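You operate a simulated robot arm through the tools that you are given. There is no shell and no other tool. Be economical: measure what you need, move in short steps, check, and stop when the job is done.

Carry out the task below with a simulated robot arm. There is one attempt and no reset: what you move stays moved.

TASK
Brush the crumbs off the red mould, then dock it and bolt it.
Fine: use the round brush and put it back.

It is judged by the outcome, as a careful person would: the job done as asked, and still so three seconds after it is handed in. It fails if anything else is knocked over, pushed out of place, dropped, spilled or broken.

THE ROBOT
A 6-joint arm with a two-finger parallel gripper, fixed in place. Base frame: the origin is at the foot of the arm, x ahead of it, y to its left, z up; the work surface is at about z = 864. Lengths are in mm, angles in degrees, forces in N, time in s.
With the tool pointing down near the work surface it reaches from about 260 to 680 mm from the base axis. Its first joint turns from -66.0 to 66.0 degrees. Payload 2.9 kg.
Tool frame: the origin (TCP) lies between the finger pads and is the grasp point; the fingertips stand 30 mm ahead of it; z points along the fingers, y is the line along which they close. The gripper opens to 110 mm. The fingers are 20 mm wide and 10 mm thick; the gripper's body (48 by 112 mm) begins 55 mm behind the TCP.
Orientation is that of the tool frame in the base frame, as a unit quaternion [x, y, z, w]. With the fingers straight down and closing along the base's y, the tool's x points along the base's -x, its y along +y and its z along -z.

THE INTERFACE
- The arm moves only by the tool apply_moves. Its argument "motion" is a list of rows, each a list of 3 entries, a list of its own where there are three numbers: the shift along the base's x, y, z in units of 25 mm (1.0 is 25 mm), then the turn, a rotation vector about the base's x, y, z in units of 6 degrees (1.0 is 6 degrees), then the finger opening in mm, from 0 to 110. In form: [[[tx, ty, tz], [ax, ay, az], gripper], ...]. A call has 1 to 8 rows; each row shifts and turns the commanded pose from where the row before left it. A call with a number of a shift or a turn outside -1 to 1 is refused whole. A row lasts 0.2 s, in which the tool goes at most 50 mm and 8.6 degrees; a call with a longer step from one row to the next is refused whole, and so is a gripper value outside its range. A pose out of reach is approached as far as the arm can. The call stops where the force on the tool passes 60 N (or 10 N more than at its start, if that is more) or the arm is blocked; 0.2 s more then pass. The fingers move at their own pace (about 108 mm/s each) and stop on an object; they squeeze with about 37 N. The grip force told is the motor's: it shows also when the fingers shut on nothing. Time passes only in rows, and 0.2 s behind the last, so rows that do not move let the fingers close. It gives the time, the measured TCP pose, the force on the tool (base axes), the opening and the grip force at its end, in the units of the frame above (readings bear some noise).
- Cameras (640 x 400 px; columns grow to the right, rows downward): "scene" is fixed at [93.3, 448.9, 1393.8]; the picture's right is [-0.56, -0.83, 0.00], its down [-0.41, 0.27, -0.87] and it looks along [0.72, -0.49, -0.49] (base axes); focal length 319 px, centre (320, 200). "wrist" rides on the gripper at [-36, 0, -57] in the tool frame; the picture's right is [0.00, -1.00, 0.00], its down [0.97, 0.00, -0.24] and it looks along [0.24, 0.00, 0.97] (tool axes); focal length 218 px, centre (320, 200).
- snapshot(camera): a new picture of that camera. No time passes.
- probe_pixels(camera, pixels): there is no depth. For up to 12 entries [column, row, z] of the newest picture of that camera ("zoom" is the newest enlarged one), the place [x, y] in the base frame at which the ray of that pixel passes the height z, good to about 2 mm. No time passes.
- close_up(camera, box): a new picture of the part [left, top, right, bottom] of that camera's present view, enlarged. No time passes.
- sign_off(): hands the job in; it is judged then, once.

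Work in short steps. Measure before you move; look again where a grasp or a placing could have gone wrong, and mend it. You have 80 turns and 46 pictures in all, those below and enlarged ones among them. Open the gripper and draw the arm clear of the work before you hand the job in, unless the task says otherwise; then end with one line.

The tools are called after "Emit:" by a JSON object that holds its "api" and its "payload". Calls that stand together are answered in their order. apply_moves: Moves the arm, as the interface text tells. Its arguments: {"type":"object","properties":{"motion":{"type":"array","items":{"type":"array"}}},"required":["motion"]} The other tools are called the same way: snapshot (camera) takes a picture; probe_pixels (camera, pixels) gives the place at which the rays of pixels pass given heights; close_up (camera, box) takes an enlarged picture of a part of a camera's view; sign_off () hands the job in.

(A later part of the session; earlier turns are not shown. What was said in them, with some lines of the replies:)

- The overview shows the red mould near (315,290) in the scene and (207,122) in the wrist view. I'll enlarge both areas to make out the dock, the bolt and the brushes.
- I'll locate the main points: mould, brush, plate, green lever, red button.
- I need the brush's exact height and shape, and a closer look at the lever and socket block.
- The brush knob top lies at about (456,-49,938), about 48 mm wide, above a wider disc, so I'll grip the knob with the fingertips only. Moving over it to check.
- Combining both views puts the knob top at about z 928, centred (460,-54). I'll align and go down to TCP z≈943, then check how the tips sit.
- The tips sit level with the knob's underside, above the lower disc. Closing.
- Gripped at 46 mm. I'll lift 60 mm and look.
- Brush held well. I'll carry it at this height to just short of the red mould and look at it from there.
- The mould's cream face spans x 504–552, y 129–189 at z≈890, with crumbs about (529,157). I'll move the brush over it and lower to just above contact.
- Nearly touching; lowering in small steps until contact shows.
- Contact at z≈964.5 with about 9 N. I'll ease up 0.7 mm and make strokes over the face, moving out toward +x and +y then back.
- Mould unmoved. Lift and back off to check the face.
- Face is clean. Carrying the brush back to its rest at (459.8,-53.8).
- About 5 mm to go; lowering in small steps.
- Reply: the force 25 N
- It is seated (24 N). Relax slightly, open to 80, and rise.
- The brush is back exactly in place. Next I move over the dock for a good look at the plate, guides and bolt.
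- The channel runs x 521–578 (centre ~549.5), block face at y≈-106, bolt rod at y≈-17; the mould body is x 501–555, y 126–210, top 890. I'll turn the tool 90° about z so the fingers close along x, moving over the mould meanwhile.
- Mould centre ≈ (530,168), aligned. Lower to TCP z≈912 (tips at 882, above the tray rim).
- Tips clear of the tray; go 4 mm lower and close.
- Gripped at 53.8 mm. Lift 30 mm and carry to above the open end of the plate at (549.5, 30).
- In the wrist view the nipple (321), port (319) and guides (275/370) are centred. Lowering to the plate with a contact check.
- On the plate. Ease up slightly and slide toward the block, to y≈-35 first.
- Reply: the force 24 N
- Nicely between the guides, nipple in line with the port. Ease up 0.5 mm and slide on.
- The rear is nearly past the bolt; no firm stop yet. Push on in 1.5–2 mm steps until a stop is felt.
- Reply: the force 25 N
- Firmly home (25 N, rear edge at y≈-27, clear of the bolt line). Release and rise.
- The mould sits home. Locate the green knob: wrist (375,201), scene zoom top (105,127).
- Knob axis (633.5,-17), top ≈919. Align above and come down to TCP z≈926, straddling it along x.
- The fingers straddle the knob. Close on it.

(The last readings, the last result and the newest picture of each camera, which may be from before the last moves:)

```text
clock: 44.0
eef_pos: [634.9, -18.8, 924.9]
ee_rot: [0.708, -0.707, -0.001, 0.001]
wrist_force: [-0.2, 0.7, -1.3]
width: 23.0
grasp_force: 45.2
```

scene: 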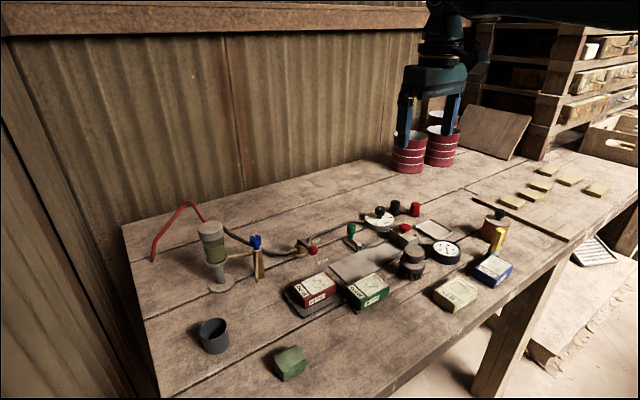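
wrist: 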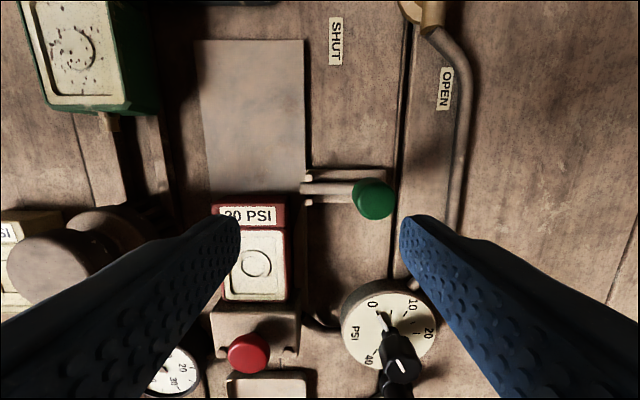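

Gripped at 23 mm. Slide the bolt toward -x in small steps.

Emit:
{"api": "apply_moves", "payload": {"motion": [[[-0.3, 0, 0], [0, 0, 0], 15], [[-0.3, 0, 0], [0, 0, 0], 15], [[0, 0, 0], [0, 0, 0], 15]]}}

Emit:
{"api": "close_up", "payload": {"camera": "scene", "box": [310, 195, 410, 258]}}

```text
clock: 44.8
eef_pos: [619.6, -18.5, 924.9]
ee_rot: [-0.707, 0.707, -0.001, 0.0]
wrist_force: [0.2, 0.7, -4.8]
width: 22.7
grasp_force: 45.1
```

```text
6.35 times, centred on (360, 226) of scene
```

zoom: 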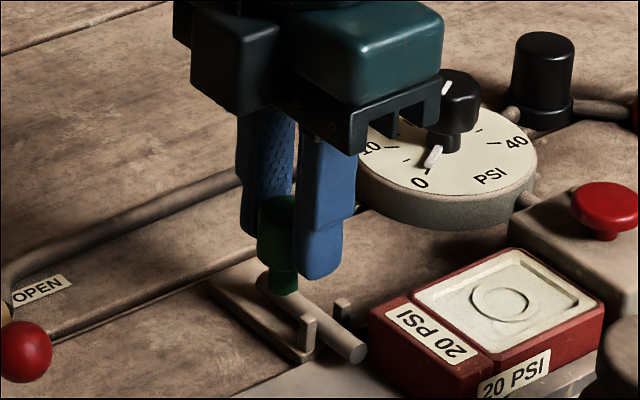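

The bolt slides freely and passes behind the mould. Continue until the stop.

Emit:
{"api": "apply_moves", "payload": {"motion": [[[-0.3, 0, 0], [0, 0, 0], 15], [[-0.3, 0, 0], [0, 0, 0], 15], [[0, 0, 0], [0, 0, 0], 15]]}}

Emit:
{"api": "apply_moves", "payload": {"motion": [[[-0.2, 0, 0], [0, 0, 0], 15], [[0, 0, 0], [0, 0, 0], 15]]}}

Emit:
{"api": "close_up", "payload": {"camera": "scene", "box": [310, 195, 410, 258]}}

```text
clock: 45.6
eef_pos: [605.2, -18.7, 924.8]
ee_rot: [-0.707, 0.707, 0.001, -0.002]
wrist_force: [0.4, -4.4, -15.9]
width: 22.7
grasp_force: 45.2
```

```text
clock: 46.2
eef_pos: [600.7, -18.5, 925.5]
ee_rot: [-0.707, 0.708, 0.0, -0.001]
wrist_force: [0.6, -8.3, -20.7]
width: 22.8
grasp_force: 44.6
```

```text
6.35 times, centred on (360, 226) of scene
```

zoom: 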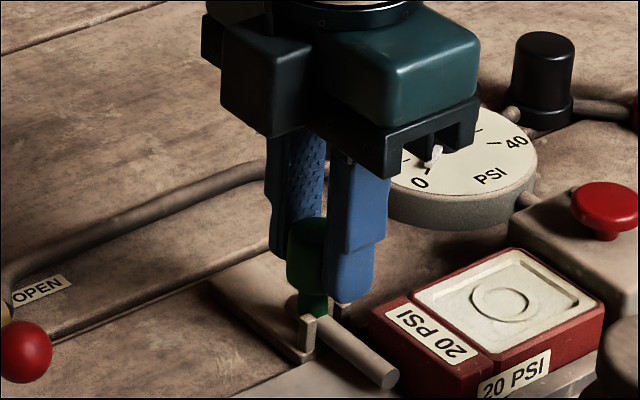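

The bolt spans most of the mould's rear; some side load built up (Fz -21, Fy -8), so I relieve it slightly and continue.

Emit:
{"api": "apply_moves", "payload": {"motion": [[[-0.12, -0.02, -0.04], [0, 0, 0], 15], [[0, 0, 0], [0, 0, 0], 15]]}}

Emit:
{"api": "apply_moves", "payload": {"motion": [[[-0.12, 0, 0], [0, 0, 0], 15], [[0, 0, 0], [0, 0, 0], 15]]}}

```text
clock: 46.8
eef_pos: [598.1, -17.4, 924.6]
ee_rot: [-0.707, 0.707, 0.0, 0.001]
wrist_force: [0.0, -7.0, -17.9]
width: 22.9
grasp_force: 45.0
```

```text
clock: 47.4
eef_pos: [593.9, -17.8, 925.1]
ee_rot: [-0.707, 0.708, -0.001, 0.001]
wrist_force: [2.5, -5.2, -5.5]
width: 22.9
grasp_force: 45.3
```

Emit:
{"api": "apply_moves", "payload": {"motion": [[[-0.12, 0, 0], [0, 0, 0], 15], [[0, 0, 0], [0, 0, 0], 15]]}}

Emit:
{"api": "apply_moves", "payload": {"motion": [[[-0.12, 0, 0], [0, 0, 0], 15], [[0, 0, 0], [0, 0, 0], 15]]}}

Emit:
{"api": "close_up", "payload": {"camera": "scene", "box": [310, 195, 410, 258]}}

```text
clock: 48.0
eef_pos: [593.9, -18.4, 925.3]
ee_rot: [0.707, -0.707, 0.003, -0.004]
wrist_force: [28.0, -6.1, -8.6]
width: 22.8
grasp_force: 45.1
```

```text
clock: 48.6
eef_pos: [592.5, -19.0, 925.6]
ee_rot: [-0.707, 0.707, -0.006, 0.005]
wrist_force: [44.5, -1.3, -15.8]
width: 23.1
grasp_force: 44.8
```

```text
6.35 times, centred on (360, 226) of scene
```

zoom: 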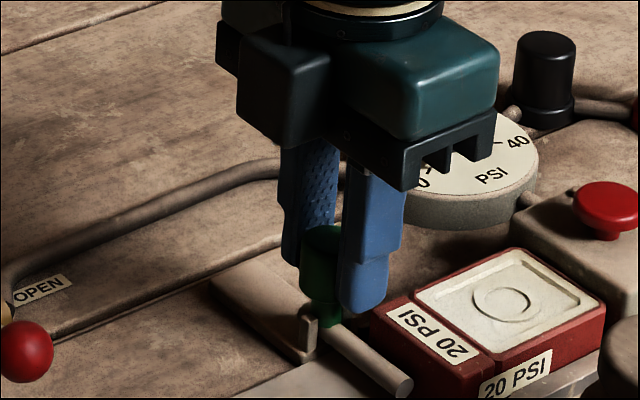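

Firm stop at x≈593 with the neck between the posts: the bolt is home. Relax, open, and rise away.

Emit:
{"api": "apply_moves", "payload": {"motion": [[[0.12, 0, 0], [0, 0, 0], 20], [[0, 0, 0], [0, 0, 0], 44], [[0, 0, 0], [0, 0, 0], 44], [[0, 0, 0.6], [0, 0, 0], 44], [[0, 0, 1], [0, 0, 0], 44], [[0, 0, 1], [0, 0, 0], 44], [[-1, 0.4, 1], [0, 0, 0], 44], [[-1, 0.4, 1], [0, 0, 0], 44]]}}

Emit:
{"api": "apply_moves", "payload": {"motion": [[[-1, 0.4, 1], [0, 0, 0], 80], [[-1, 0.4, 1], [0, 0, 0], 80], [[-1, 0.4, 1], [0, 0, 0], 80], [[0, 0, 0], [0, 0, 0], 80]]}}

Emit:
{"api": "close_up", "payload": {"camera": "scene", "box": [310, 195, 430, 275]}}

Emit:
{"api": "snapshot", "payload": {"camera": "wrist"}}

Emit:
{"api": "snapshot", "payload": {"camera": "scene"}}

```text
clock: 50.4
eef_pos: [540.6, 2.8, 1037.9]
ee_rot: [0.707, -0.707, 0.0, 0.001]
wrist_force: [-0.9, -0.4, -0.4]
width: 44.1
grasp_force: 0.0
```

```text
clock: 51.4
eef_pos: [466.3, 32.5, 1114.0]
ee_rot: [-0.707, 0.707, 0.001, 0.0]
wrist_force: [-0.5, -0.2, -0.4]
width: 80.2
grasp_force: 0.0
```

```text
5.00 times, centred on (370, 235) of scene
```

zoom: 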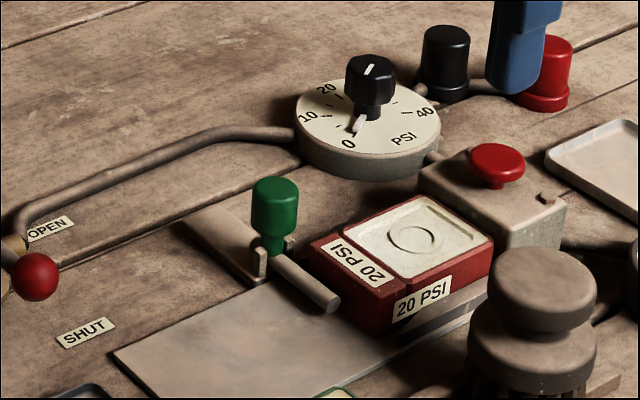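

```text
4 pictures are left
```

wrist: 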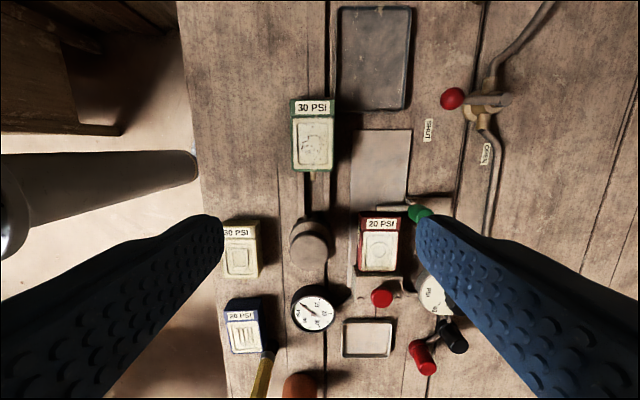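

```text
3 pictures are left
```

scene: 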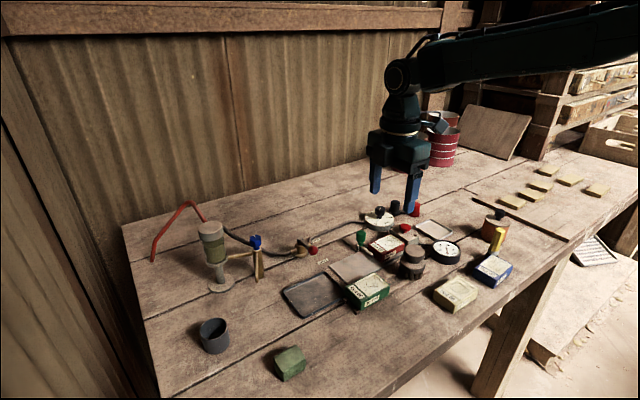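

The mould is clean, docked and held by the bolt; the brush is back in its place, nothing else has moved, and the open gripper is clear. I'm handing in.

Emit:
{"api": "sign_off", "payload": {}}

```text
The job is handed in.
```

I brushed the red mould clean with the round brush, put the brush back in its place, pushed the mould home in the dock and slid the bolt shut behind it.
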